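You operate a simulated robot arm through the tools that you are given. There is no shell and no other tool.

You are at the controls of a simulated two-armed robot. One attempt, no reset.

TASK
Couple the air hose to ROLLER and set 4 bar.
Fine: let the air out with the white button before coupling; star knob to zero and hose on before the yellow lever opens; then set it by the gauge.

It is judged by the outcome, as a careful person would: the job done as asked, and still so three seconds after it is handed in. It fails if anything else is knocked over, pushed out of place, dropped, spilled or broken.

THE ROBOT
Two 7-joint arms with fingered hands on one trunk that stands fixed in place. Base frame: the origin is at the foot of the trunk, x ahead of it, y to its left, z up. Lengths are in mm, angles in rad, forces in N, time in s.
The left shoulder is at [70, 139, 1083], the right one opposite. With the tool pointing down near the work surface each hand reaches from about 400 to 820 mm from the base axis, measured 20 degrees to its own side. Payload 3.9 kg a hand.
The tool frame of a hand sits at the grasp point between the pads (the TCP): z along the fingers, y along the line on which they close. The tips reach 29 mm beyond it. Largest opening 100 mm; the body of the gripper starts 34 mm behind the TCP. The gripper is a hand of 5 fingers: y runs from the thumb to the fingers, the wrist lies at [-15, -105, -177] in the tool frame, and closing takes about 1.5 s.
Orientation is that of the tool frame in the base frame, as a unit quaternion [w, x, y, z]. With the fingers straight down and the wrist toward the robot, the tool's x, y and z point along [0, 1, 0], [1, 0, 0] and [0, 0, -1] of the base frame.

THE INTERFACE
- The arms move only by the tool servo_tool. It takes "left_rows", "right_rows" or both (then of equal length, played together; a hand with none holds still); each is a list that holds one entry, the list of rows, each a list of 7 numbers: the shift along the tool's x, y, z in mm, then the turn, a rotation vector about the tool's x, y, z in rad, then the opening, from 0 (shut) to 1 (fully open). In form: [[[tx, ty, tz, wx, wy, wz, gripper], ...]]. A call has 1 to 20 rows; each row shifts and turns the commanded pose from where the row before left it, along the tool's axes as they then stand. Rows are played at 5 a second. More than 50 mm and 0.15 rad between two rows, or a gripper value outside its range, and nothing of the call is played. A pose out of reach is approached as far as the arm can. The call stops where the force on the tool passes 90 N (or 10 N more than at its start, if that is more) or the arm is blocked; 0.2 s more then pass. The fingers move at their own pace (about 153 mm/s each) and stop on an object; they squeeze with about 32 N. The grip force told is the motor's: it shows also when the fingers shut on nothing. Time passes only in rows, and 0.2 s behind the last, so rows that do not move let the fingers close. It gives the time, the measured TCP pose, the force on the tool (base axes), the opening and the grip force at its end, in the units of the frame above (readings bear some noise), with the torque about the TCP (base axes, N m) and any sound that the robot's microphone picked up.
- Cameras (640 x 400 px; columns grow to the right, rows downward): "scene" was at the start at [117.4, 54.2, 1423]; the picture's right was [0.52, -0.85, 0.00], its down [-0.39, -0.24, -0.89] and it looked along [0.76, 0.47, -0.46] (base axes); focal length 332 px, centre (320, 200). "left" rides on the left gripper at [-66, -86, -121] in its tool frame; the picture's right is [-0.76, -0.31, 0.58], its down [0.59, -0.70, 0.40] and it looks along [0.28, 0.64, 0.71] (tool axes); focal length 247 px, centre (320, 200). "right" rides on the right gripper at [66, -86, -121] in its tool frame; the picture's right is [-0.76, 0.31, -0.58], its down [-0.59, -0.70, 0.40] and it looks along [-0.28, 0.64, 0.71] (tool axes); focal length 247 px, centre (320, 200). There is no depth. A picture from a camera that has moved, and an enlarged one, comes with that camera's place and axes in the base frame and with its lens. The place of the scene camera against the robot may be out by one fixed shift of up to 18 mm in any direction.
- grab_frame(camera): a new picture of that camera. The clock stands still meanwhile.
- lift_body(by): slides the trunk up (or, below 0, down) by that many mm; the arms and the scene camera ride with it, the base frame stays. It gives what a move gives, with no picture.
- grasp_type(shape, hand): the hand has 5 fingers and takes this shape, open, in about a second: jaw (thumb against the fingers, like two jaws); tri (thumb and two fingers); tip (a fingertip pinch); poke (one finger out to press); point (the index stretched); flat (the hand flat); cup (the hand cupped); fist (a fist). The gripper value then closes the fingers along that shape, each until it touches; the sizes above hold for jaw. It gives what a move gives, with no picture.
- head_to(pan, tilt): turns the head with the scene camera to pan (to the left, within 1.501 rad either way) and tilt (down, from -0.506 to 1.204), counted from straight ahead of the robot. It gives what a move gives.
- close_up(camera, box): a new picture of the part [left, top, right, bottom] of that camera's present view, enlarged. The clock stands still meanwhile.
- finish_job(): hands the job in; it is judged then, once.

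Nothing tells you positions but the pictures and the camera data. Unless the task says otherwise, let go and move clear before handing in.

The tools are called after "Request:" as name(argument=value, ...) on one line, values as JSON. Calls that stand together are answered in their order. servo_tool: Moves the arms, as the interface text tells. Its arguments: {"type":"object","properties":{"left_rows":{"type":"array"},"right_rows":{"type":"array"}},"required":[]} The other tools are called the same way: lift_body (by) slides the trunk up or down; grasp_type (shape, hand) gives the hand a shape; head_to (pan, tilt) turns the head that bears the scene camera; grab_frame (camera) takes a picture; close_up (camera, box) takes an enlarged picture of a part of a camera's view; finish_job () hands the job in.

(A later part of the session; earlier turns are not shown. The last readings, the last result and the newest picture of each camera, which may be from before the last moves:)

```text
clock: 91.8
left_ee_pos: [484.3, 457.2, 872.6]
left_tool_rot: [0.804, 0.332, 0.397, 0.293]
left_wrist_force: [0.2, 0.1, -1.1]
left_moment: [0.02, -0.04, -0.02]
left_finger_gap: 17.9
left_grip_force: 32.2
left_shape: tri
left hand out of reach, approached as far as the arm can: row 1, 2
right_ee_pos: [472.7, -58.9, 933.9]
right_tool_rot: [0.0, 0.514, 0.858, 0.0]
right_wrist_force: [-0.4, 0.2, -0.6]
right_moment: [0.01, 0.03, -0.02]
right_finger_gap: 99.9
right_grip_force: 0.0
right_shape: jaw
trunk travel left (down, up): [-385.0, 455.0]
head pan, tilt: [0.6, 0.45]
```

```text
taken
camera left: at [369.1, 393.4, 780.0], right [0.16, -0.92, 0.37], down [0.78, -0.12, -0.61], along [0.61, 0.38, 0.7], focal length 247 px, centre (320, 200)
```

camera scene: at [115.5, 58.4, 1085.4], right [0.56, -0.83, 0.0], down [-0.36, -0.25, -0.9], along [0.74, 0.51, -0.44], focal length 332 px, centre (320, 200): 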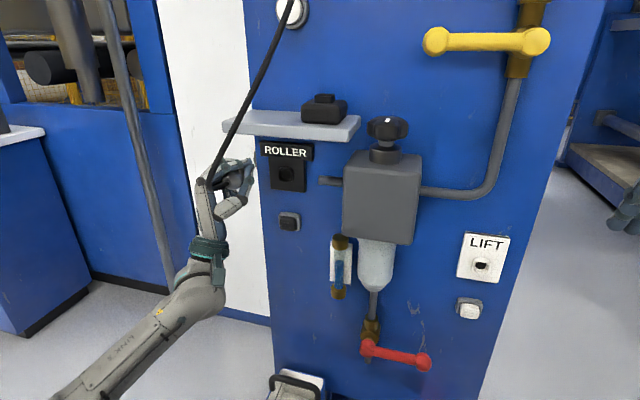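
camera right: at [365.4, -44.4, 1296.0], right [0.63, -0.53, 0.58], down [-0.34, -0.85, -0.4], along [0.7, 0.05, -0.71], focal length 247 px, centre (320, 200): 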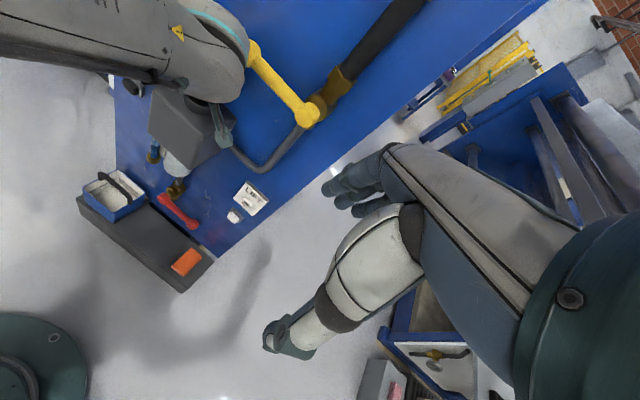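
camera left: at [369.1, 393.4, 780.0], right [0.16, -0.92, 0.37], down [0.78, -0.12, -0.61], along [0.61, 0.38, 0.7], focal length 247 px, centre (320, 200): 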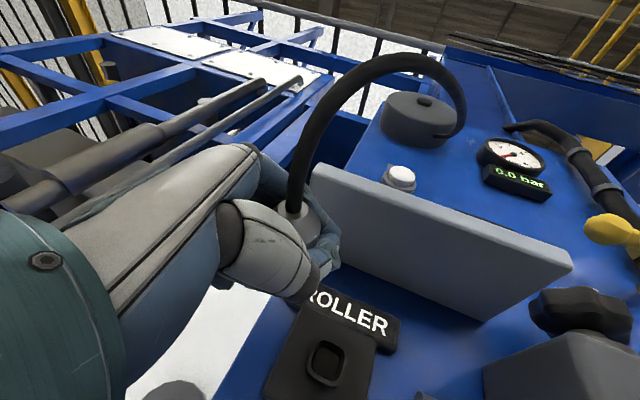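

The plug is now just in front and left of the ROLLER socket. Two left-camera views refine the socket mouth to [590, 448, 839]. I'll zoom in to check the plug tip's actual position in the hand.

Request:
close_up(camera="scene", box=[180, 110, 330, 240])

Request:
close_up(camera="left", box=[200, 180, 420, 400])

Request:
grab_frame(camera="right")

```text
3.08 times, centred on (255, 175) of scene
camera zoom: at [115.5, 58.4, 1085.4], right [0.56, -0.83, 0.0], down [-0.36, -0.25, -0.9], along [0.74, 0.51, -0.44], focal length 1021 px, centre (520, 277)
```

zoom: 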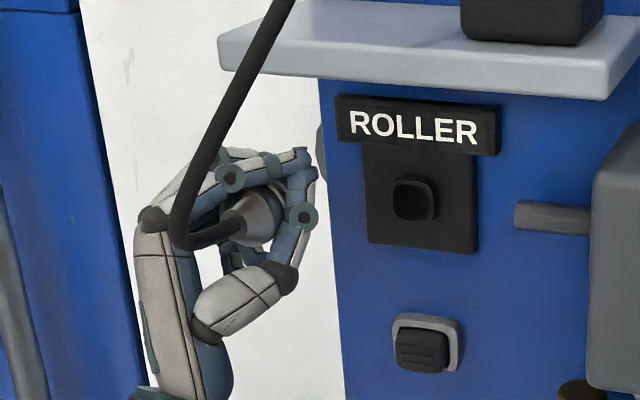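

```text
1.82 times, centred on (310, 290) of left
camera zoom: at [369.1, 393.4, 780.0], right [0.16, -0.92, 0.37], down [0.78, -0.12, -0.61], along [0.61, 0.38, 0.7], focal length 449 px, centre (338, 36)
```

zoom: 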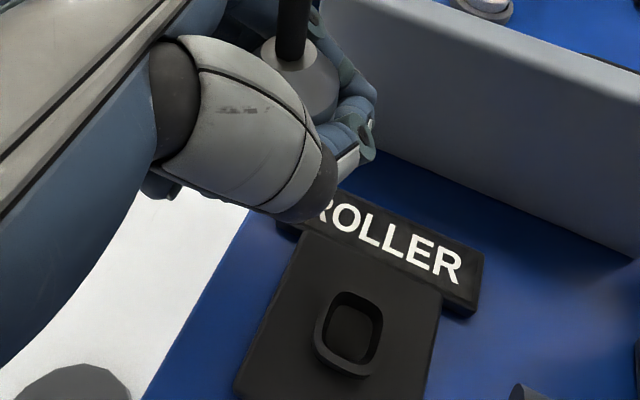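

```text
taken
camera right: at [366.3, -41.0, 1055.9], right [0.63, -0.52, 0.58], down [-0.34, -0.85, -0.4], along [0.7, 0.05, -0.71], focal length 247 px, centre (320, 200)
```

right: 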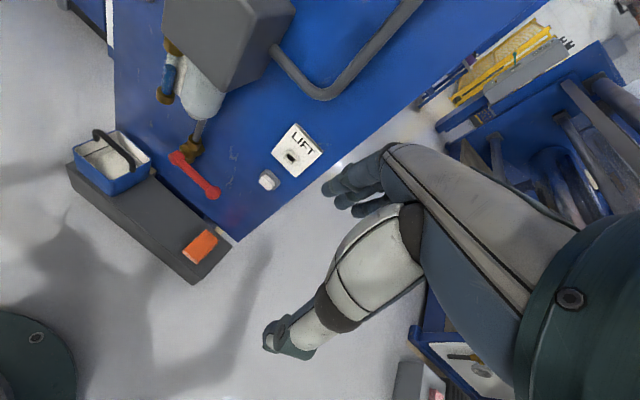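

The plug tip is hidden behind the fingers from the head camera. I'll bring it to about 30 mm in front of the socket, then move the right hand so its camera can see the gap from the right.

Request:
servo_tool(left_rows=[[[1.0, -18.9, 9.8, 0, 0, 0, 0], [1.0, -18.9, 9.8, 0, 0, 0, 0], [1.0, -18.9, 9.8, 0, 0, 0, 0], [0, 0, 0, 0, 0, 0, 0]]])

Request:
servo_tool(right_rows=[[[0, 0, 0, 0, 0, -0.13, 1], [0, 0, 0, 0, 0, -0.13, 1], [0, 0, 0, 0, 0, -0.13, 1], [0, 0, 0, 0, 0, -0.13, 1], [0, 0, 0, 0, 0, -0.13, 1], [0, 0, 0, 0, 0, -0.13, 1], [0, 0, 0, 0, 0, 0, 1]]])

Request:
grab_frame(camera="right")

Request:
grab_frame(camera="scene")

```text
clock: 92.8
left_ee_pos: [522.0, 417.2, 843.7]
left_tool_rot: [0.804, 0.331, 0.397, 0.293]
left_wrist_force: [0.3, -0.2, -0.8]
left_moment: [0.0, 0.03, 0.02]
left_finger_gap: 17.9
left_grip_force: 31.6
left_shape: tri
right_ee_pos: [474.4, -58.2, 934.7]
right_tool_rot: [0.001, 0.514, 0.858, 0.0]
right_wrist_force: [-1.8, -0.6, 0.2]
right_moment: [0.03, 0.01, -0.03]
right_finger_gap: 99.7
right_grip_force: 0.0
right_shape: jaw
trunk travel left (down, up): [-385.0, 455.0]
head pan, tilt: [0.6, 0.45]
```

```text
clock: 94.3
left_ee_pos: [520.9, 416.6, 843.6]
left_tool_rot: [0.803, 0.332, 0.398, 0.294]
left_wrist_force: [-0.1, 0.1, -0.9]
left_moment: [0.0, 0.07, 0.01]
left_finger_gap: 17.6
left_grip_force: 32.5
left_shape: tri
right_ee_pos: [474.4, -57.6, 935.2]
right_tool_rot: [0.0, 0.149, 0.989, 0.001]
right_wrist_force: [0.5, -0.1, -0.3]
right_moment: [0.0, 0.02, 0.03]
right_finger_gap: 99.8
right_grip_force: 0.0
right_shape: jaw
trunk travel left (down, up): [-385.0, 455.0]
head pan, tilt: [0.6, 0.45]
```

```text
taken
camera right: at [385.1, -120.8, 1056.2], right [0.81, 0.07, 0.58], down [0.36, -0.84, -0.4], along [0.46, 0.53, -0.71], focal length 247 px, centre (320, 200)
```

right: 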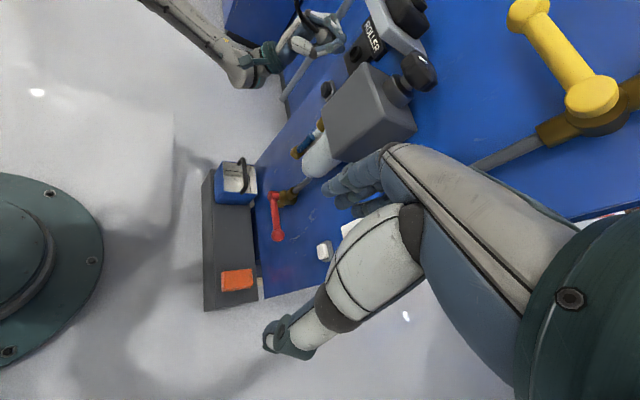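

```text
taken
camera scene: at [115.4, 58.3, 1085.4], right [0.56, -0.83, 0.0], down [-0.36, -0.25, -0.9], along [0.74, 0.51, -0.44], focal length 332 px, centre (320, 200)
```

scene: 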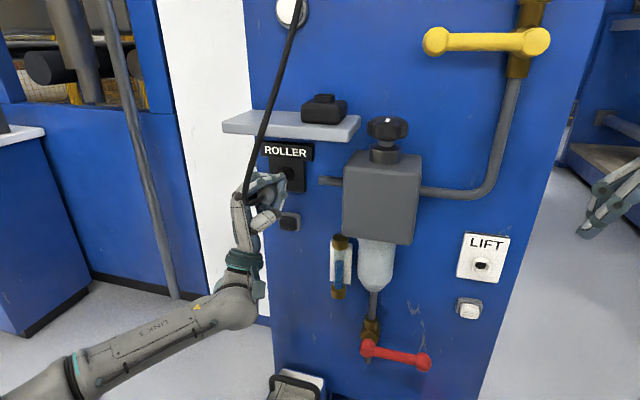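

The right camera can see the left hand near the top of its view. I'll move the right hand left and slightly back so the plug and socket come into its picture.

Request:
servo_tool(right_rows=[[[20.7, 37.2, -3, 0, 0, 0, 1], [20.7, 37.2, -3, 0, 0, 0, 1], [20.7, 37.2, -3, 0, 0, 0, 1], [20.7, 37.2, -3, 0, 0, 0, 1], [20.7, 37.2, -3, 0, 0, 0, 1], [0, 0, 0, 0, 0, 0, 1]]])

Request:
grab_frame(camera="right")

```text
clock: 95.8
left_ee_pos: [521.0, 417.3, 843.5]
left_tool_rot: [0.804, 0.331, 0.397, 0.294]
left_wrist_force: [0.3, 0.4, -1.6]
left_moment: [-0.05, -0.01, 0.01]
left_finger_gap: 17.6
left_grip_force: 32.3
left_shape: tri
right_ee_pos: [430.3, 150.7, 950.6]
right_tool_rot: [0.0, 0.15, 0.989, -0.001]
right_wrist_force: [0.4, -0.2, -0.1]
right_moment: [0.02, -0.02, 0.0]
right_finger_gap: 99.5
right_grip_force: 0.1
right_shape: jaw
trunk travel left (down, up): [-385.0, 455.0]
head pan, tilt: [0.6, 0.45]
```

```text
taken
camera right: at [341.0, 87.9, 1072.2], right [0.81, 0.07, 0.58], down [0.35, -0.85, -0.4], along [0.46, 0.53, -0.71], focal length 247 px, centre (320, 200)
```

right: 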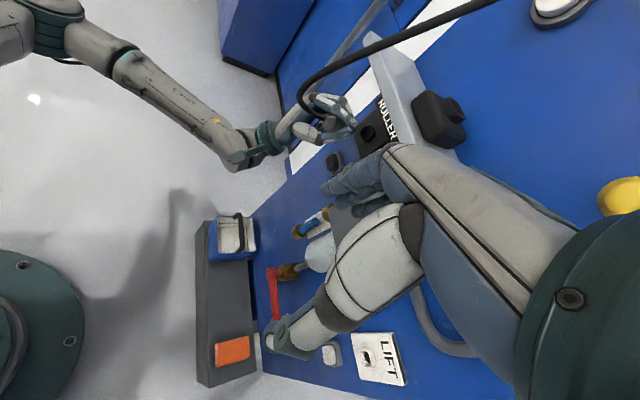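

Request:
close_up(camera="right", box=[280, 70, 420, 170])

Request:
close_up(camera="scene", box=[220, 130, 330, 230])

Request:
grab_frame(camera="left")

```text
4.00 times, centred on (350, 120) of right
camera zoom: at [341.0, 87.9, 1072.2], right [0.81, 0.07, 0.58], down [0.35, -0.85, -0.4], along [0.46, 0.53, -0.71], focal length 988 px, centre (200, 520)
```

zoom: 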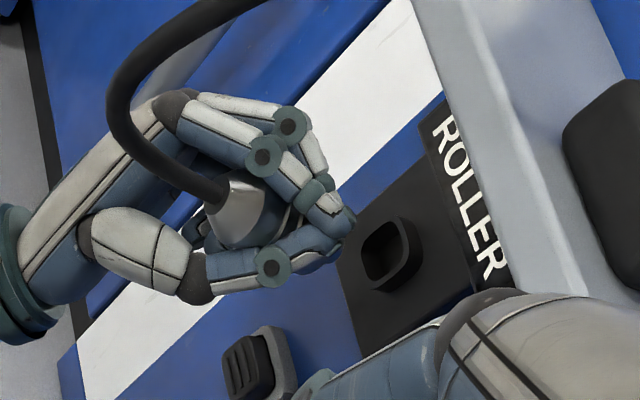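

```text
4.00 times, centred on (275, 180) of scene
camera zoom: at [115.3, 58.2, 1085.5], right [0.56, -0.83, 0.0], down [-0.36, -0.25, -0.9], along [0.74, 0.51, -0.44], focal length 1328 px, centre (500, 280)
```

zoom: 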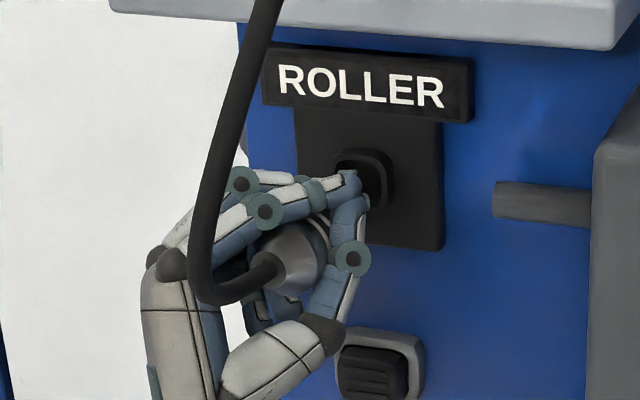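

```text
taken
camera left: at [405.3, 352.6, 750.8], right [0.16, -0.92, 0.37], down [0.78, -0.12, -0.61], along [0.61, 0.38, 0.7], focal length 247 px, centre (320, 200)
```

left: 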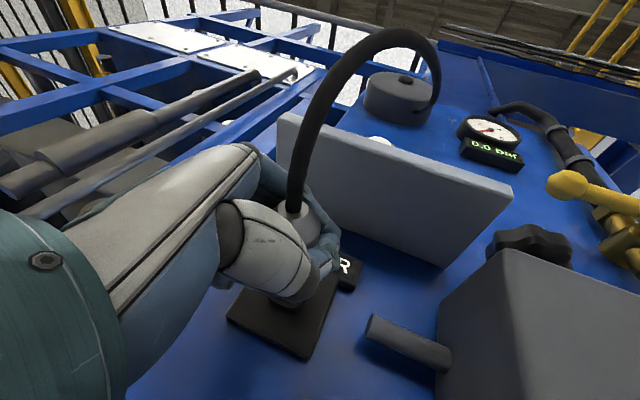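

Three camera views agree that the plug axis lies about 4.4 mm left of the socket centre and about 1 mm high, with roughly 35 mm still to go. I'll correct that and advance 25 mm.

Request:
servo_tool(left_rows=[[[-1.7, -3.7, 1.9, 0, 0, 0, 0], [9.2, 0.15, 8.45, 0, 0, 0, 0], [9.2, 0.15, 8.45, 0, 0, 0, 0], [0, 0, 0, 0, 0, 0, 0]]])

Request:
close_up(camera="right", box=[280, 70, 420, 170])

Request:
close_up(camera="scene", box=[220, 130, 330, 230])

Request:
close_up(camera="left", box=[200, 150, 420, 370])

```text
clock: 96.8
left_ee_pos: [547.6, 421.1, 842.4]
left_tool_rot: [0.804, 0.332, 0.397, 0.293]
left_wrist_force: [-0.9, 0.1, -1.6]
left_moment: [-0.03, -0.04, -0.02]
left_finger_gap: 17.7
left_grip_force: 32.2
left_shape: tri
right_ee_pos: [430.9, 150.3, 951.2]
right_tool_rot: [0.0, 0.15, 0.989, 0.0]
right_wrist_force: [0.0, 0.4, 0.2]
right_moment: [0.01, 0.01, 0.02]
right_finger_gap: 99.9
right_grip_force: 0.0
right_shape: jaw
trunk travel left (down, up): [-385.0, 455.0]
head pan, tilt: [0.6, 0.45]
```

```text
4.00 times, centred on (350, 120) of right
camera zoom: at [341.2, 87.6, 1072.2], right [0.81, 0.07, 0.58], down [0.35, -0.85, -0.4], along [0.46, 0.53, -0.71], focal length 988 px, centre (200, 520)
```

zoom: 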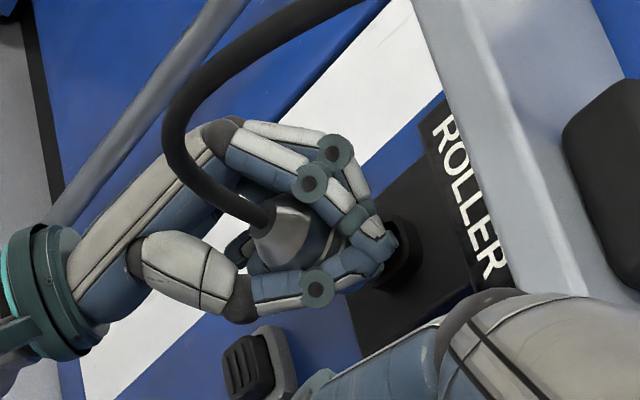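

```text
4.00 times, centred on (275, 180) of scene
camera zoom: at [115.4, 58.4, 1085.4], right [0.56, -0.83, 0.0], down [-0.36, -0.25, -0.9], along [0.74, 0.51, -0.44], focal length 1328 px, centre (500, 280)
```

zoom: 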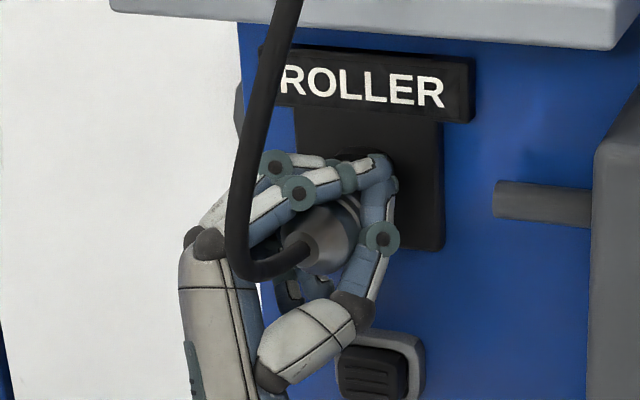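

```text
1.82 times, centred on (310, 260) of left
camera zoom: at [430.8, 356.9, 749.6], right [0.16, -0.92, 0.37], down [0.78, -0.12, -0.61], along [0.61, 0.38, 0.7], focal length 449 px, centre (338, 91)
```

zoom: 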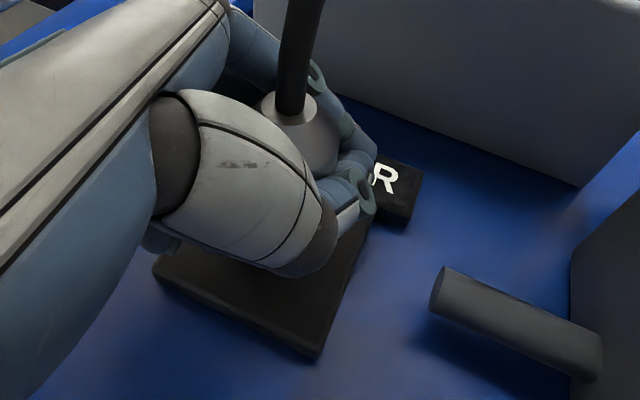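

The plug tip should now be just short of the collar, and there are no contact forces. I'll zoom in further to re-check the alignment.

Request:
close_up(camera="right", box=[320, 100, 400, 160])

Request:
close_up(camera="scene", box=[260, 150, 320, 210])

```text
6.67 times, centred on (360, 130) of right
camera zoom: at [341.2, 87.6, 1072.2], right [0.81, 0.07, 0.58], down [0.35, -0.85, -0.4], along [0.46, 0.53, -0.71], focal length 1646 px, centre (53, 667)
```

zoom: 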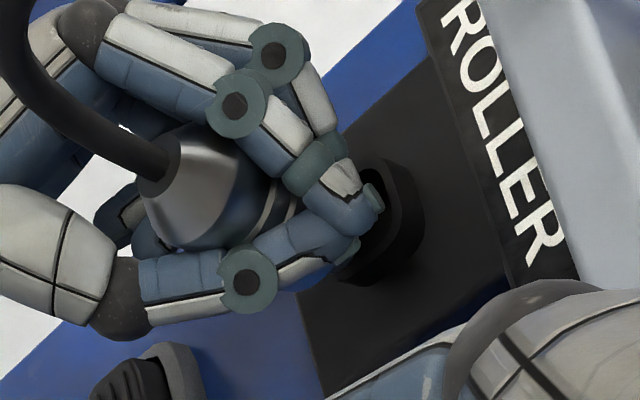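

```text
6.67 times, centred on (290, 180) of scene
camera zoom: at [115.4, 58.4, 1085.4], right [0.56, -0.83, 0.0], down [-0.36, -0.25, -0.9], along [0.74, 0.51, -0.44], focal length 2213 px, centre (520, 333)
```

zoom: 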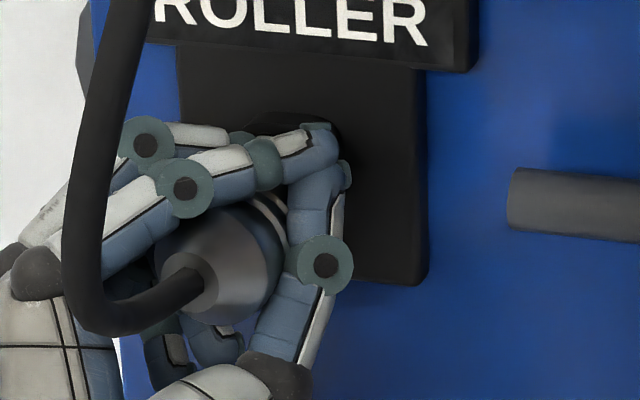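

Averaging the estimates, the plug needs to come up about 2.5 mm and is laterally close. I'll make that correction and advance gently while watching the force.

Request:
servo_tool(left_rows=[[[-1.1, 1.9, 1.2, 0, 0, 0, 0], [2.95, 0.05, 2.7, 0, 0, 0, 0], [2.95, 0.05, 2.7, 0, 0, 0, 0], [0, 0, 0, 0, 0, 0, 0]]])

Request:
servo_tool(left_rows=[[[2.95, 0.05, 2.7, 0, 0, 0, 0], [0, 0, 0, 0, 0, 0, 0]]])

```text
clock: 97.8
left_ee_pos: [551.1, 424.3, 847.8]
left_tool_rot: [0.805, 0.332, 0.394, 0.293]
left_wrist_force: [-20.3, -4.5, -0.3]
left_moment: [0.02, 0.17, 0.13]
left_finger_gap: 18.1
left_grip_force: 31.9
left_shape: tri
right_ee_pos: [428.1, 149.2, 953.1]
right_tool_rot: [0.002, 0.149, 0.989, 0.001]
right_wrist_force: [-0.3, -0.2, -0.5]
right_moment: [0.01, 0.02, -0.03]
right_finger_gap: 99.6
right_grip_force: 0.1
right_shape: jaw
trunk travel left (down, up): [-385.0, 455.0]
head pan, tilt: [0.6, 0.45]
```

```text
clock: 98.3
left_ee_pos: [554.0, 426.2, 847.7]
left_tool_rot: [0.805, 0.332, 0.394, 0.294]
left_wrist_force: [-26.1, -5.6, 2.5]
left_moment: [0.0, 0.12, 0.13]
left_finger_gap: 18.2
left_grip_force: 32.7
left_shape: tri
right_ee_pos: [426.0, 149.3, 953.2]
right_tool_rot: [0.003, 0.149, 0.989, 0.002]
right_wrist_force: [-0.1, -0.1, -0.6]
right_moment: [0.0, -0.02, 0.02]
right_finger_gap: 99.7
right_grip_force: 0.0
right_shape: jaw
trunk travel left (down, up): [-385.0, 455.0]
head pan, tilt: [0.6, 0.45]
```

Contact: about 26 N along the axis, and the moments put it at the lower edge of the plug. The plug is still slightly low, so I'll back off, rise 3 mm and try again.

Request:
servo_tool(left_rows=[[[-5.1, -0.1, -4.7, 0, 0, 0, 0], [-1.33, 2.3, 1.4, 0, 0, 0, 0], [1.47, 0, 1.35, 0, 0, 0, 0], [1.47, 0, 1.35, 0, 0, 0, 0], [0, 0, 0, 0, 0, 0, 0]]])

Request:
close_up(camera="scene", box=[260, 150, 320, 210])

Request:
close_up(camera="right", box=[320, 100, 400, 160])

```text
clock: 99.5
left_ee_pos: [553.2, 425.3, 847.3]
left_tool_rot: [0.804, 0.331, 0.396, 0.294]
left_wrist_force: [-16.3, -1.1, -4.5]
left_moment: [-0.06, 0.26, 0.08]
left_finger_gap: 17.6
left_grip_force: 31.9
left_shape: tri
right_ee_pos: [429.7, 150.2, 951.2]
right_tool_rot: [0.001, 0.15, 0.989, 0.0]
right_wrist_force: [-0.5, 0.2, 0.4]
right_moment: [-0.02, -0.01, -0.03]
right_finger_gap: 100.0
right_grip_force: 0.0
right_shape: jaw
trunk travel left (down, up): [-385.0, 455.0]
head pan, tilt: [0.6, 0.45]
```

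```text
6.67 times, centred on (290, 180) of scene
camera zoom: at [113.5, 58.3, 1085.6], right [0.57, -0.82, 0.0], down [-0.36, -0.25, -0.9], along [0.74, 0.51, -0.43], focal length 2213 px, centre (520, 333)
```

zoom: 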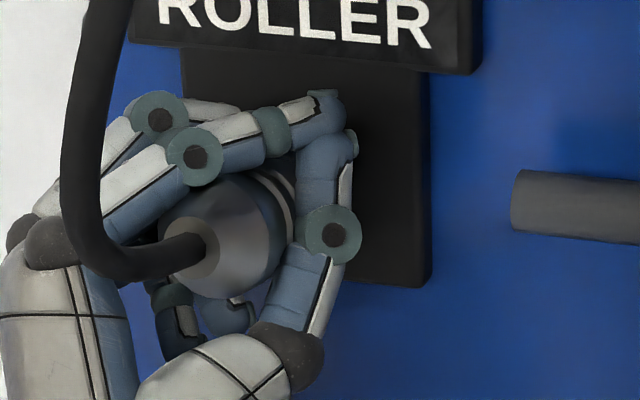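

```text
6.67 times, centred on (360, 130) of right
camera zoom: at [339.3, 87.6, 1072.8], right [0.81, 0.07, 0.58], down [0.36, -0.85, -0.4], along [0.46, 0.53, -0.71], focal length 1646 px, centre (53, 667)
```

zoom: 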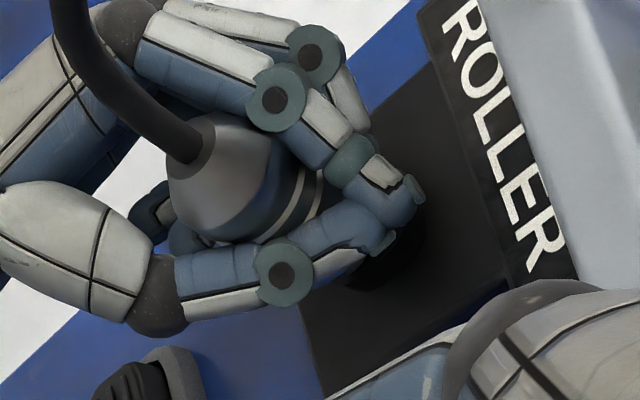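

The contact point has moved to the right edge of the plug and the side force now pushes left and slightly down, so it's a little too far right. I'll back off, move 3 mm left and 1 mm down, and advance again.

Request:
servo_tool(left_rows=[[[-4.4, -0.1, -4.05, 0, 0, 0, 0], [1.99, 1.16, -2.16, 0, 0, 0, 0], [1.47, 0, 1.35, 0, 0, 0, 0], [1.47, 0, 1.35, 0, 0, 0, 0], [1.47, 0, 1.35, 0, 0, 0, 0], [1.47, 0, 1.35, 0, 0, 0, 0], [0, 0, 0, 0, 0, 0, 0]]])

```text
clock: 101.2
left_ee_pos: [554.4, 427.4, 848.9]
left_tool_rot: [0.805, 0.332, 0.395, 0.293]
left_wrist_force: [-14.8, -3.5, -0.3]
left_moment: [-0.09, 0.3, 0.13]
left_finger_gap: 17.9
left_grip_force: 32.2
left_shape: tri
right_ee_pos: [428.4, 149.1, 951.7]
right_tool_rot: [0.0, 0.149, 0.989, 0.001]
right_wrist_force: [0.2, -0.2, 0.8]
right_moment: [0.0, -0.01, 0.02]
right_finger_gap: 99.7
right_grip_force: 0.1
right_shape: jaw
trunk travel left (down, up): [-385.0, 455.0]
head pan, tilt: [0.6, 0.45]
```

The force is a bit lower and the hand is 2 mm further in, so the plug may be starting to enter. I'll look closely before pushing more.

Request:
close_up(camera="scene", box=[260, 150, 320, 210])

Request:
close_up(camera="right", box=[320, 100, 400, 160])

Request:
close_up(camera="left", box=[220, 180, 380, 340])

```text
6.67 times, centred on (290, 180) of scene
camera zoom: at [113.2, 57.7, 1085.8], right [0.57, -0.82, 0.0], down [-0.36, -0.25, -0.9], along [0.74, 0.51, -0.43], focal length 2213 px, centre (520, 333)
```

zoom: 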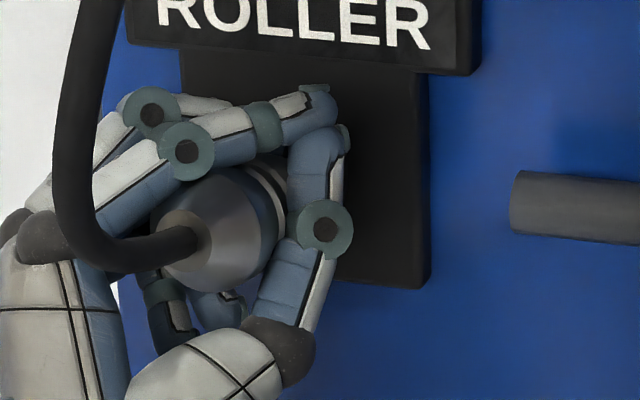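

```text
6.67 times, centred on (360, 130) of right
camera zoom: at [339.0, 87.0, 1073.0], right [0.81, 0.07, 0.58], down [0.36, -0.85, -0.4], along [0.46, 0.53, -0.71], focal length 1646 px, centre (53, 667)
```

zoom: 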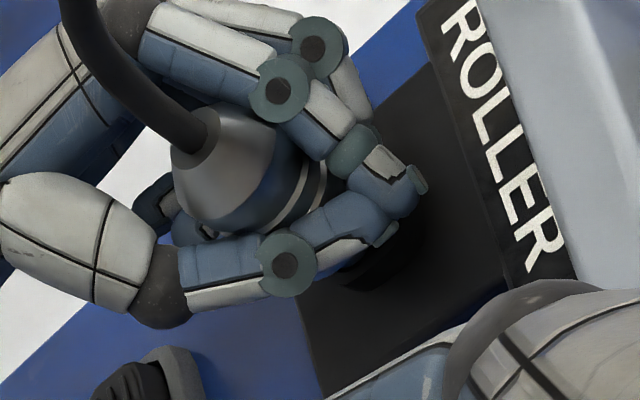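

```text
2.50 times, centred on (300, 260) of left
camera zoom: at [438.8, 363.5, 755.8], right [0.15, -0.92, 0.37], down [0.78, -0.12, -0.61], along [0.6, 0.38, 0.7], focal length 617 px, centre (370, 50)
```

zoom: 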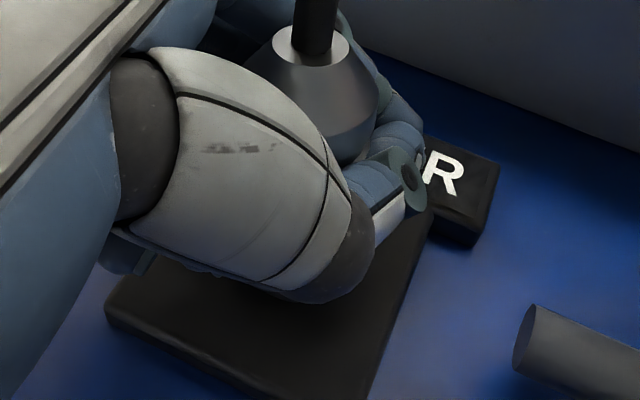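

The plug caught on the collar's lower rim. From the left view, the coupler has slid back about 6 mm and tipped nose-down in my grip. I'll back away 25 mm and look at how it sits in the hand.

Request:
servo_tool(left_rows=[[[-9.2, -0.15, -8.45, 0, 0, 0, 0], [-9.2, -0.15, -8.45, 0, 0, 0, 0], [0, 0, 0, 0, 0, 0, 0]]])

Request:
close_up(camera="scene", box=[250, 140, 320, 210])

Request:
close_up(camera="right", box=[310, 90, 400, 160])

Request:
close_up(camera="left", box=[220, 160, 380, 320])

```text
clock: 102.0
left_ee_pos: [531.1, 420.5, 846.7]
left_tool_rot: [0.804, 0.333, 0.396, 0.292]
left_wrist_force: [-0.3, -0.6, -1.2]
left_moment: [-0.01, 0.0, 0.0]
left_finger_gap: 17.9
left_grip_force: 32.7
left_shape: tri
right_ee_pos: [430.7, 149.2, 951.9]
right_tool_rot: [0.0, 0.15, 0.989, 0.0]
right_wrist_force: [-0.4, -0.7, 0.1]
right_moment: [-0.01, 0.03, -0.03]
right_finger_gap: 99.8
right_grip_force: 0.0
right_shape: jaw
trunk travel left (down, up): [-385.0, 455.0]
head pan, tilt: [0.6, 0.45]
```

```text
5.71 times, centred on (285, 175) of scene
camera zoom: at [115.3, 58.1, 1085.5], right [0.56, -0.83, 0.0], down [-0.36, -0.25, -0.9], along [0.74, 0.51, -0.44], focal length 1897 px, centre (520, 343)
```

zoom: 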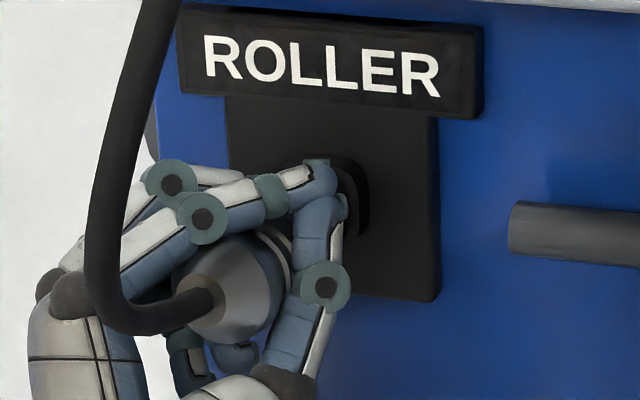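

```text
5.71 times, centred on (355, 125) of right
camera zoom: at [341.0, 87.4, 1072.3], right [0.81, 0.07, 0.58], down [0.35, -0.85, -0.4], along [0.46, 0.53, -0.71], focal length 1411 px, centre (120, 629)
```

zoom: 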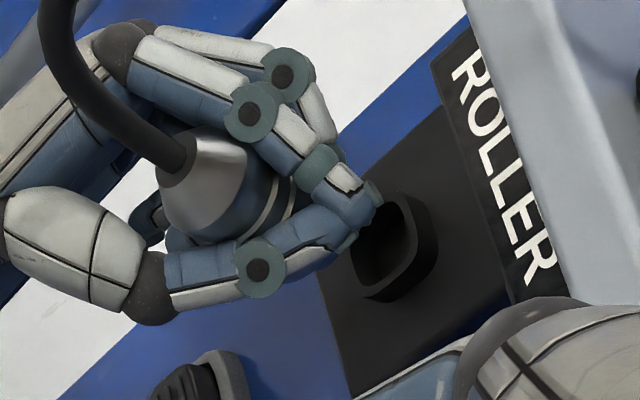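

```text
2.50 times, centred on (300, 240) of left
camera zoom: at [417.1, 355.8, 753.7], right [0.15, -0.92, 0.37], down [0.78, -0.12, -0.61], along [0.61, 0.38, 0.7], focal length 617 px, centre (370, 100)
```

zoom: 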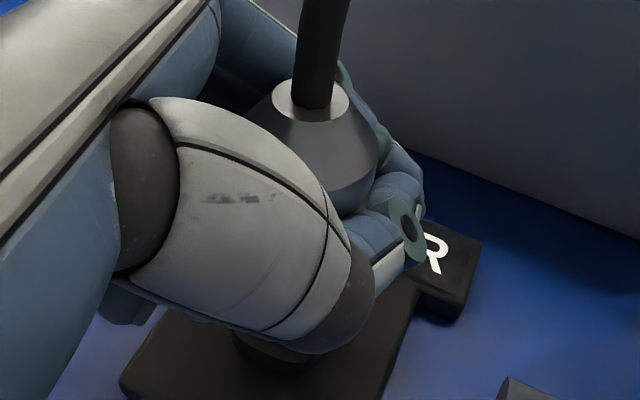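

The hand is clear of the socket now, and I can see the collar opening from the right camera. I'll take tighter views to measure the coupler's pose in the hand.

Request:
close_up(camera="right", box=[315, 95, 365, 135])

Request:
close_up(camera="right", box=[350, 100, 400, 140])

Request:
close_up(camera="scene", box=[265, 160, 305, 200])

```text
10.00 times, centred on (340, 115) of right
camera zoom: at [341.0, 87.4, 1072.3], right [0.81, 0.07, 0.58], down [0.35, -0.85, -0.4], along [0.46, 0.53, -0.71], focal length 2470 px, centre (120, 1050)
```

zoom: 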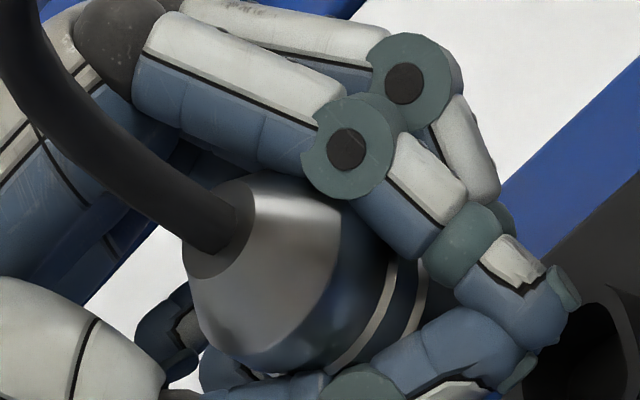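

```text
10.00 times, centred on (375, 120) of right
camera zoom: at [341.0, 87.4, 1072.3], right [0.81, 0.07, 0.58], down [0.35, -0.85, -0.4], along [0.46, 0.53, -0.71], focal length 2470 px, centre (-230, 1000)
```

zoom: 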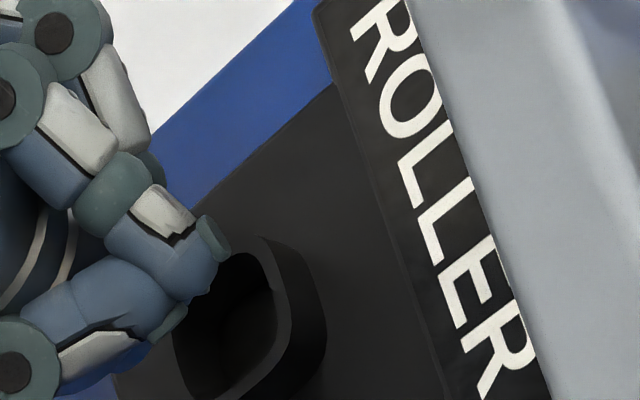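

```text
10.00 times, centred on (285, 180) of scene
camera zoom: at [115.3, 58.1, 1085.5], right [0.56, -0.83, 0.0], down [-0.36, -0.25, -0.9], along [0.74, 0.51, -0.44], focal length 3320 px, centre (670, 400)
```

zoom: 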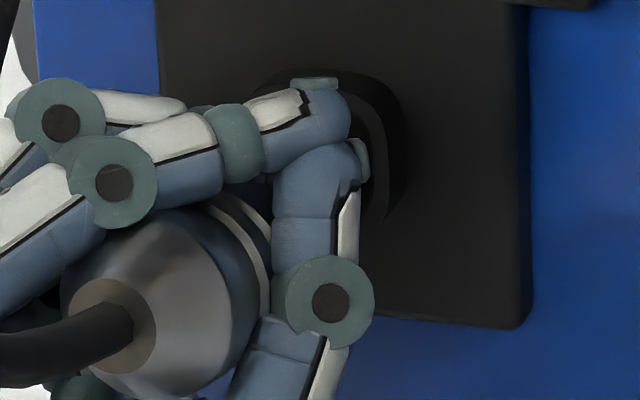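

The coupler is tilted about 10–15° nose-down in my grip, which explains the low contact. I'll back off a little more, pitch the hand nose-up about 12° to level the plug, and measure again.

Request:
servo_tool(left_rows=[[[-9.2, -0.15, -8.45, 0, 0, 0, 0], [0, 0, 0, -0.0565, -0.0707, 0.0625, 0], [0, 0, 0, -0.0565, -0.0707, 0.0625, 0], [0, 0, 0, 0, 0, 0, 0]]])

Request:
close_up(camera="right", box=[300, 90, 370, 140])

Request:
close_up(camera="scene", box=[250, 150, 310, 210])

Request:
close_up(camera="left", box=[220, 160, 380, 320])

```text
clock: 103.0
left_ee_pos: [520.1, 415.6, 847.6]
left_tool_rot: [0.827, 0.331, 0.3, 0.341]
left_wrist_force: [0.8, -0.6, -0.7]
left_moment: [0.0, 0.02, -0.01]
left_finger_gap: 17.8
left_grip_force: 31.7
left_shape: tri
right_ee_pos: [429.4, 149.6, 951.2]
right_tool_rot: [0.0, 0.15, 0.989, 0.001]
right_wrist_force: [-0.3, -0.6, 0.3]
right_moment: [0.01, 0.0, -0.01]
right_finger_gap: 99.7
right_grip_force: 0.1
right_shape: jaw
trunk travel left (down, up): [-385.0, 455.0]
head pan, tilt: [0.6, 0.45]
```

```text
8.00 times, centred on (335, 115) of right
camera zoom: at [340.8, 87.1, 1072.3], right [0.81, 0.07, 0.58], down [0.35, -0.85, -0.4], along [0.46, 0.53, -0.71], focal length 1976 px, centre (200, 880)
```

zoom: 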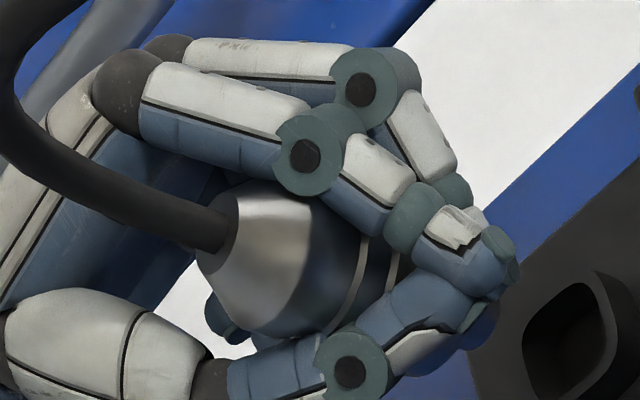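

```text
6.67 times, centred on (280, 180) of scene
camera zoom: at [115.0, 57.8, 1085.5], right [0.56, -0.83, 0.0], down [-0.36, -0.25, -0.9], along [0.74, 0.51, -0.43], focal length 2213 px, centre (587, 333)
```

zoom: 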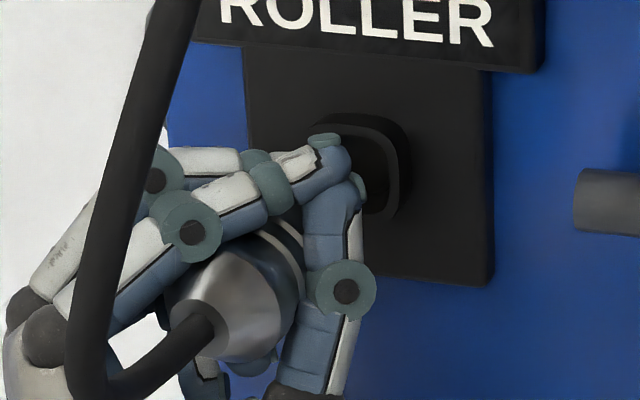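

```text
2.50 times, centred on (300, 240) of left
camera zoom: at [427.3, 359.4, 727.6], right [0.08, -0.94, 0.32], down [0.89, -0.07, -0.45], along [0.45, 0.32, 0.83], focal length 617 px, centre (370, 100)
```

zoom: 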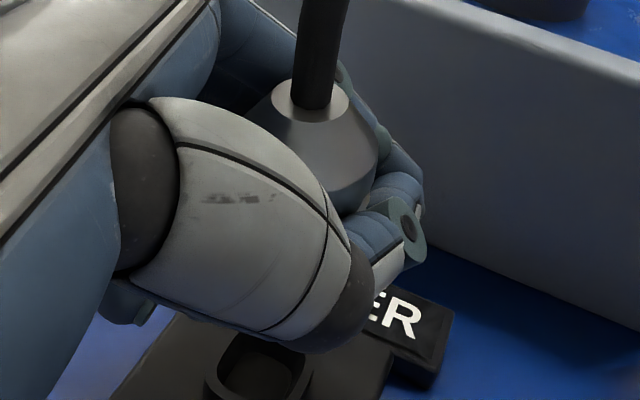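

The collar opening is now visible, but I can't get the plug's exact pose from the side because the fingertips hide its nose. I'll bring the right camera round to look down steeply from above into the gap between the fingers and the socket.

Request:
servo_tool(right_rows=[[[0, 0, 0, 0, 0, 0.144, 1], [0, 0, 0, 0, 0, 0.144, 1], [0, 0, 0, 0, 0, 0.144, 1], [0, 0, 0, 0, 0, 0.144, 1], [21, 29, 0, 0, 0, 0, 0.5], [21, 29, 0, 0, 0, 0, 0.5], [21, 29, 0, 0, 0, 0, 0.5], [0, 0, 0, 0, 0, 0, 0.5]]])

Request:
grab_frame(camera="right")

Request:
grab_frame(camera="scene")

```text
clock: 105.0
left_ee_pos: [521.0, 415.9, 845.9]
left_tool_rot: [0.827, 0.33, 0.302, 0.341]
left_wrist_force: [-0.5, 0.3, -0.9]
left_moment: [-0.02, 0.01, 0.0]
left_finger_gap: 17.7
left_grip_force: 31.7
left_shape: tri
right_ee_pos: [462.9, 207.6, 998.1]
right_tool_rot: [-0.008, 0.441, 0.896, 0.047]
right_wrist_force: [0.1, -0.2, 0.3]
right_moment: [0.02, 0.0, 0.01]
right_finger_gap: 50.4
right_grip_force: 0.0
right_shape: jaw
right hand out of reach, approached as far as the arm can: row 7
trunk travel left (down, up): [-385.0, 455.0]
head pan, tilt: [0.6, 0.45]
stopped in row 8 (right hand): the arm was blocked; the commanded pose is now the measured one
```

```text
taken
camera right: at [350.8, 196.4, 1115.4], right [0.69, -0.46, 0.56], down [-0.19, -0.86, -0.48], along [0.7, 0.23, -0.68], focal length 247 px, centre (320, 200)
```

right: 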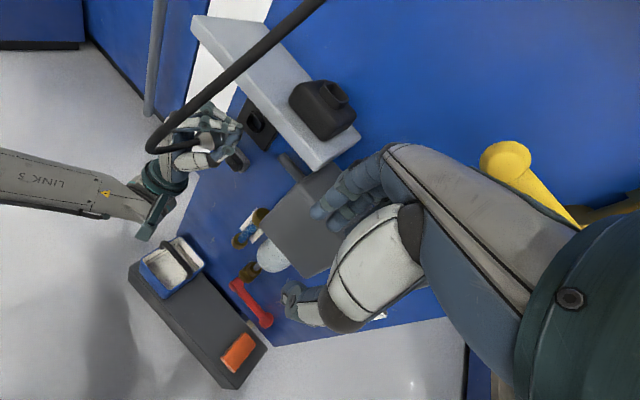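

```text
taken
camera scene: at [115.4, 57.9, 1085.5], right [0.56, -0.83, 0.0], down [-0.36, -0.25, -0.9], along [0.74, 0.51, -0.44], focal length 332 px, centre (320, 200)
```

scene: 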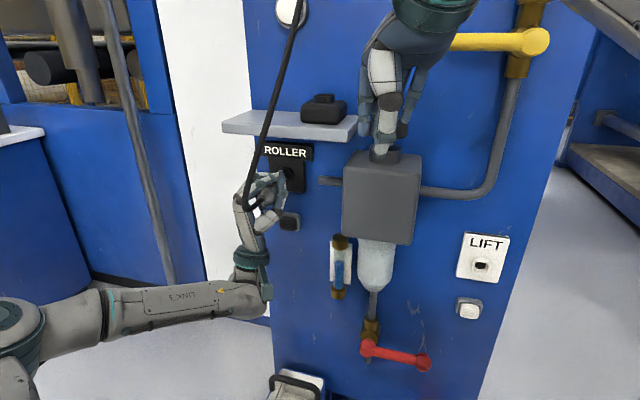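

The right arm stopped at its own limits, touching nothing, but the view is good. I'll zoom in on the plug and socket.

Request:
close_up(camera="right", box=[170, 90, 290, 170])

Request:
close_up(camera="right", box=[200, 95, 260, 135])

```text
5.00 times, centred on (230, 130) of right
camera zoom: at [350.8, 196.4, 1115.4], right [0.69, -0.46, 0.56], down [-0.19, -0.86, -0.48], along [0.7, 0.23, -0.68], focal length 1235 px, centre (770, 550)
```

zoom: 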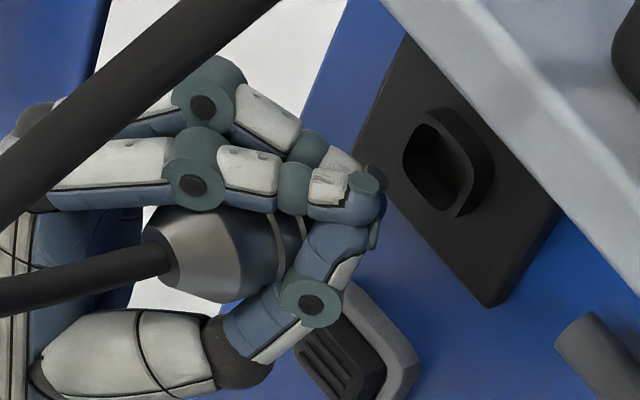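

```text
10.00 times, centred on (230, 115) of right
camera zoom: at [350.8, 196.4, 1115.4], right [0.69, -0.46, 0.56], down [-0.19, -0.86, -0.48], along [0.7, 0.23, -0.68], focal length 2470 px, centre (1220, 1050)
```

zoom: 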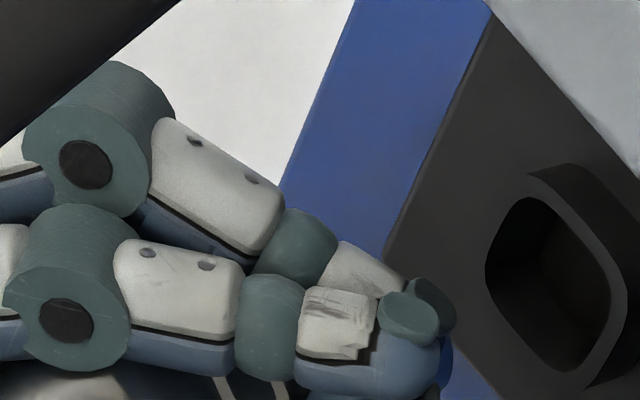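

From this angle the coupler clearly sits crooked in my grip, and the fingertips reach past its nose, so it can't go in like this. The safe fix is to set it back in its dock, where I can see the nose, and regrip it higher and straighter. I'll back away from the panel and start rotating it down.

Request:
servo_tool(left_rows=[[[-10.4, 21.4, -17.4, 0, 0, 0, 0], [-10.4, 21.4, -17.4, 0, 0, 0, 0], [-10.4, 21.4, -17.4, 0, 0, 0, 0], [-10.4, 21.4, -17.4, 0, 0, 0, 0], [0, 0, 0, 0.0734, 0.0918, -0.0811, 0], [0, 0, 0, 0.0734, 0.0918, -0.0811, 0], [0, 0, 0, 0.0734, 0.0918, -0.0811, 0], [0, 0, 0, 0.0734, 0.0918, -0.0811, 0], [0, 0, 0, 0.0734, 0.0918, -0.0811, 0], [0, 0, 0, 0.0734, 0.0918, -0.0811, 0], [0, 0, 0, 0, 0, 0, 0]]])

Request:
grab_frame(camera="scene")

```text
clock: 107.3
left_ee_pos: [415.3, 454.1, 879.7]
left_tool_rot: [0.682, 0.316, 0.645, 0.138]
left_wrist_force: [0.1, 0.7, 0.4]
left_moment: [-0.04, -0.01, -0.02]
left_finger_gap: 18.0
left_grip_force: 32.2
left_shape: tri
right_ee_pos: [463.6, 208.2, 996.9]
right_tool_rot: [-0.009, 0.441, 0.896, 0.044]
right_wrist_force: [-0.3, -0.6, 0.1]
right_moment: [0.04, 0.0, 0.0]
right_finger_gap: 50.5
right_grip_force: 0.0
right_shape: jaw
trunk travel left (down, up): [-385.0, 455.0]
head pan, tilt: [0.6, 0.45]
```

```text
taken
camera scene: at [115.4, 58.4, 1085.4], right [0.56, -0.83, 0.0], down [-0.36, -0.25, -0.9], along [0.74, 0.51, -0.44], focal length 332 px, centre (320, 200)
```

scene: 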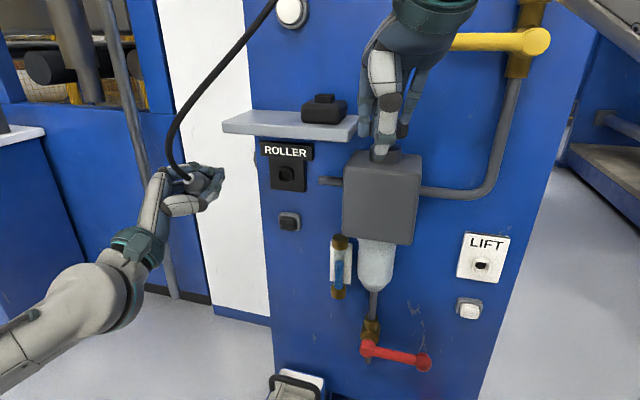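

The rotation is going smoothly. I'll check the coupler in the grip here, then continue the rotation.

Request:
close_up(camera="scene", box=[140, 140, 250, 240])

Request:
servo_tool(left_rows=[[[0, 0, 0, 0.0734, 0.0918, -0.0811, 0], [0, 0, 0, 0.0734, 0.0918, -0.0811, 0], [0, 0, 0, 0.0734, 0.0918, -0.0811, 0], [0, 0, 0, 0.0734, 0.0918, -0.0811, 0], [0, 0, 0, 0.0734, 0.0918, -0.0811, 0], [0, 0, 0, 0, 0, 0, 0]]])

Request:
close_up(camera="scene", box=[140, 120, 270, 240])

Request:
close_up(camera="right", box=[100, 40, 260, 170])

```text
4.00 times, centred on (195, 190) of scene
camera zoom: at [115.4, 58.4, 1085.4], right [0.56, -0.83, 0.0], down [-0.36, -0.25, -0.9], along [0.74, 0.51, -0.44], focal length 1328 px, centre (820, 240)
```

zoom: 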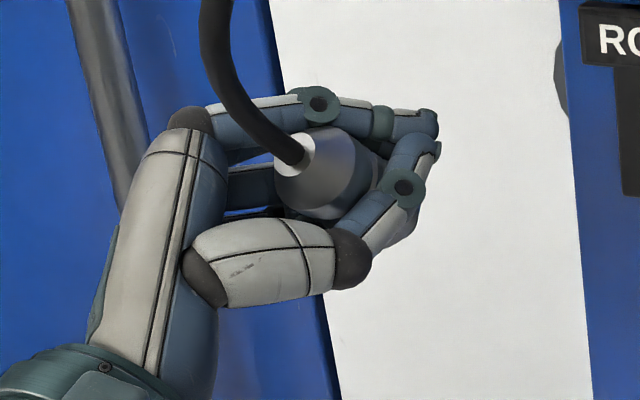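

```text
clock: 108.8
left_ee_pos: [414.3, 455.7, 881.1]
left_tool_rot: [0.465, 0.259, 0.845, -0.052]
left_wrist_force: [-0.4, -0.5, -1.3]
left_moment: [0.02, 0.02, -0.01]
left_finger_gap: 17.7
left_grip_force: 32.0
left_shape: tri
right_ee_pos: [462.6, 207.4, 996.7]
right_tool_rot: [-0.009, 0.441, 0.896, 0.045]
right_wrist_force: [-0.4, 0.2, -0.3]
right_moment: [0.0, -0.03, 0.02]
right_finger_gap: 50.2
right_grip_force: 0.0
right_shape: jaw
trunk travel left (down, up): [-385.0, 455.0]
head pan, tilt: [0.6, 0.45]
```

```text
3.33 times, centred on (205, 180) of scene
camera zoom: at [115.3, 58.2, 1085.5], right [0.56, -0.83, 0.0], down [-0.36, -0.25, -0.9], along [0.74, 0.51, -0.44], focal length 1106 px, centre (703, 267)
```

zoom: 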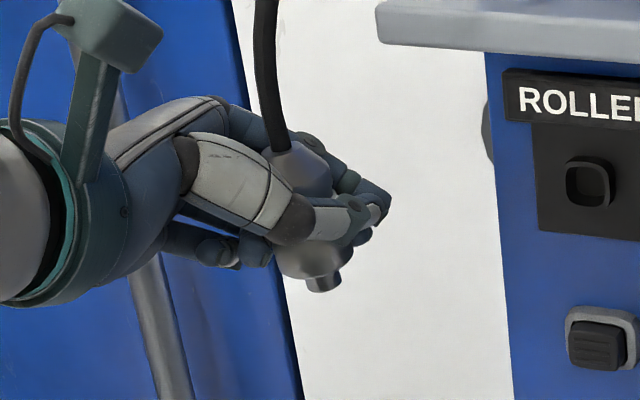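

```text
3.08 times, centred on (180, 105) of right
camera zoom: at [351.2, 196.9, 1114.8], right [0.69, -0.46, 0.55], down [-0.19, -0.86, -0.48], along [0.7, 0.23, -0.68], focal length 760 px, centre (751, 492)
```

zoom: 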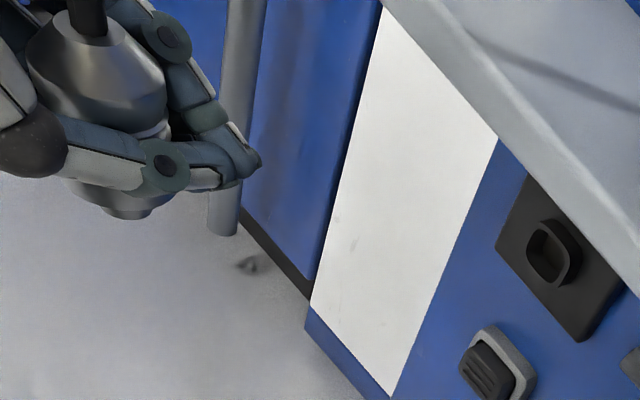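

In this pose the plug nose is clearly visible below the fingers, so I can measure the coupler's true pose in the hand. I'll take tight close-ups from both cameras.

Request:
close_up(camera="scene", box=[180, 150, 240, 215])

Request:
close_up(camera="right", box=[100, 35, 170, 115])

Request:
close_up(camera="left", box=[220, 160, 380, 320])

```text
6.15 times, centred on (210, 182) of scene
camera zoom: at [115.3, 58.2, 1085.5], right [0.56, -0.83, 0.0], down [-0.36, -0.25, -0.9], along [0.74, 0.51, -0.44], focal length 2043 px, centre (997, 308)
```

zoom: 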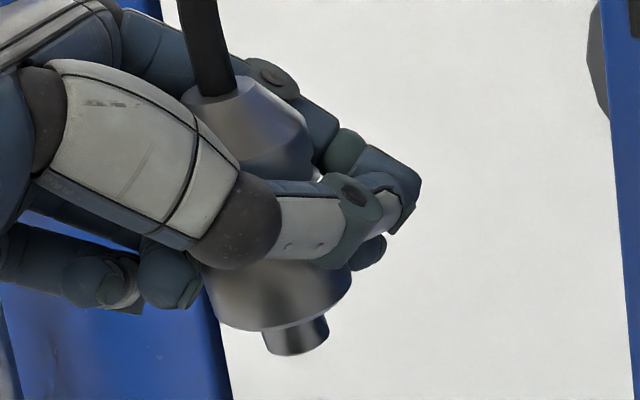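

```text
5.00 times, centred on (135, 75) of right
camera zoom: at [351.2, 196.9, 1114.8], right [0.69, -0.46, 0.55], down [-0.19, -0.86, -0.48], along [0.7, 0.23, -0.68], focal length 1235 px, centre (1245, 825)
```

zoom: 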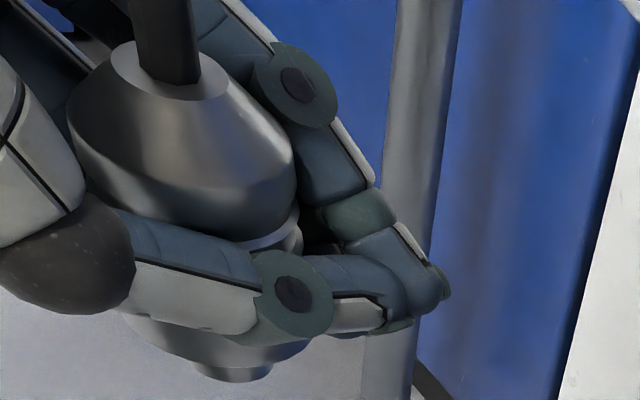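

```text
2.50 times, centred on (300, 240) of left
camera zoom: at [311.6, 395.4, 988.5], right [0.62, -0.75, 0.24], down [-0.29, -0.51, -0.81], along [0.73, 0.43, -0.53], focal length 617 px, centre (370, 100)
```

zoom: 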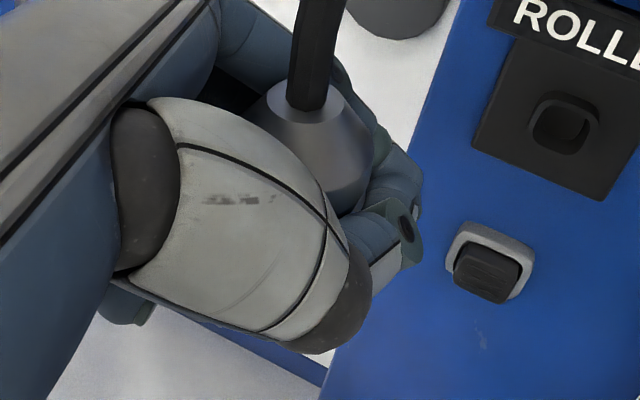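

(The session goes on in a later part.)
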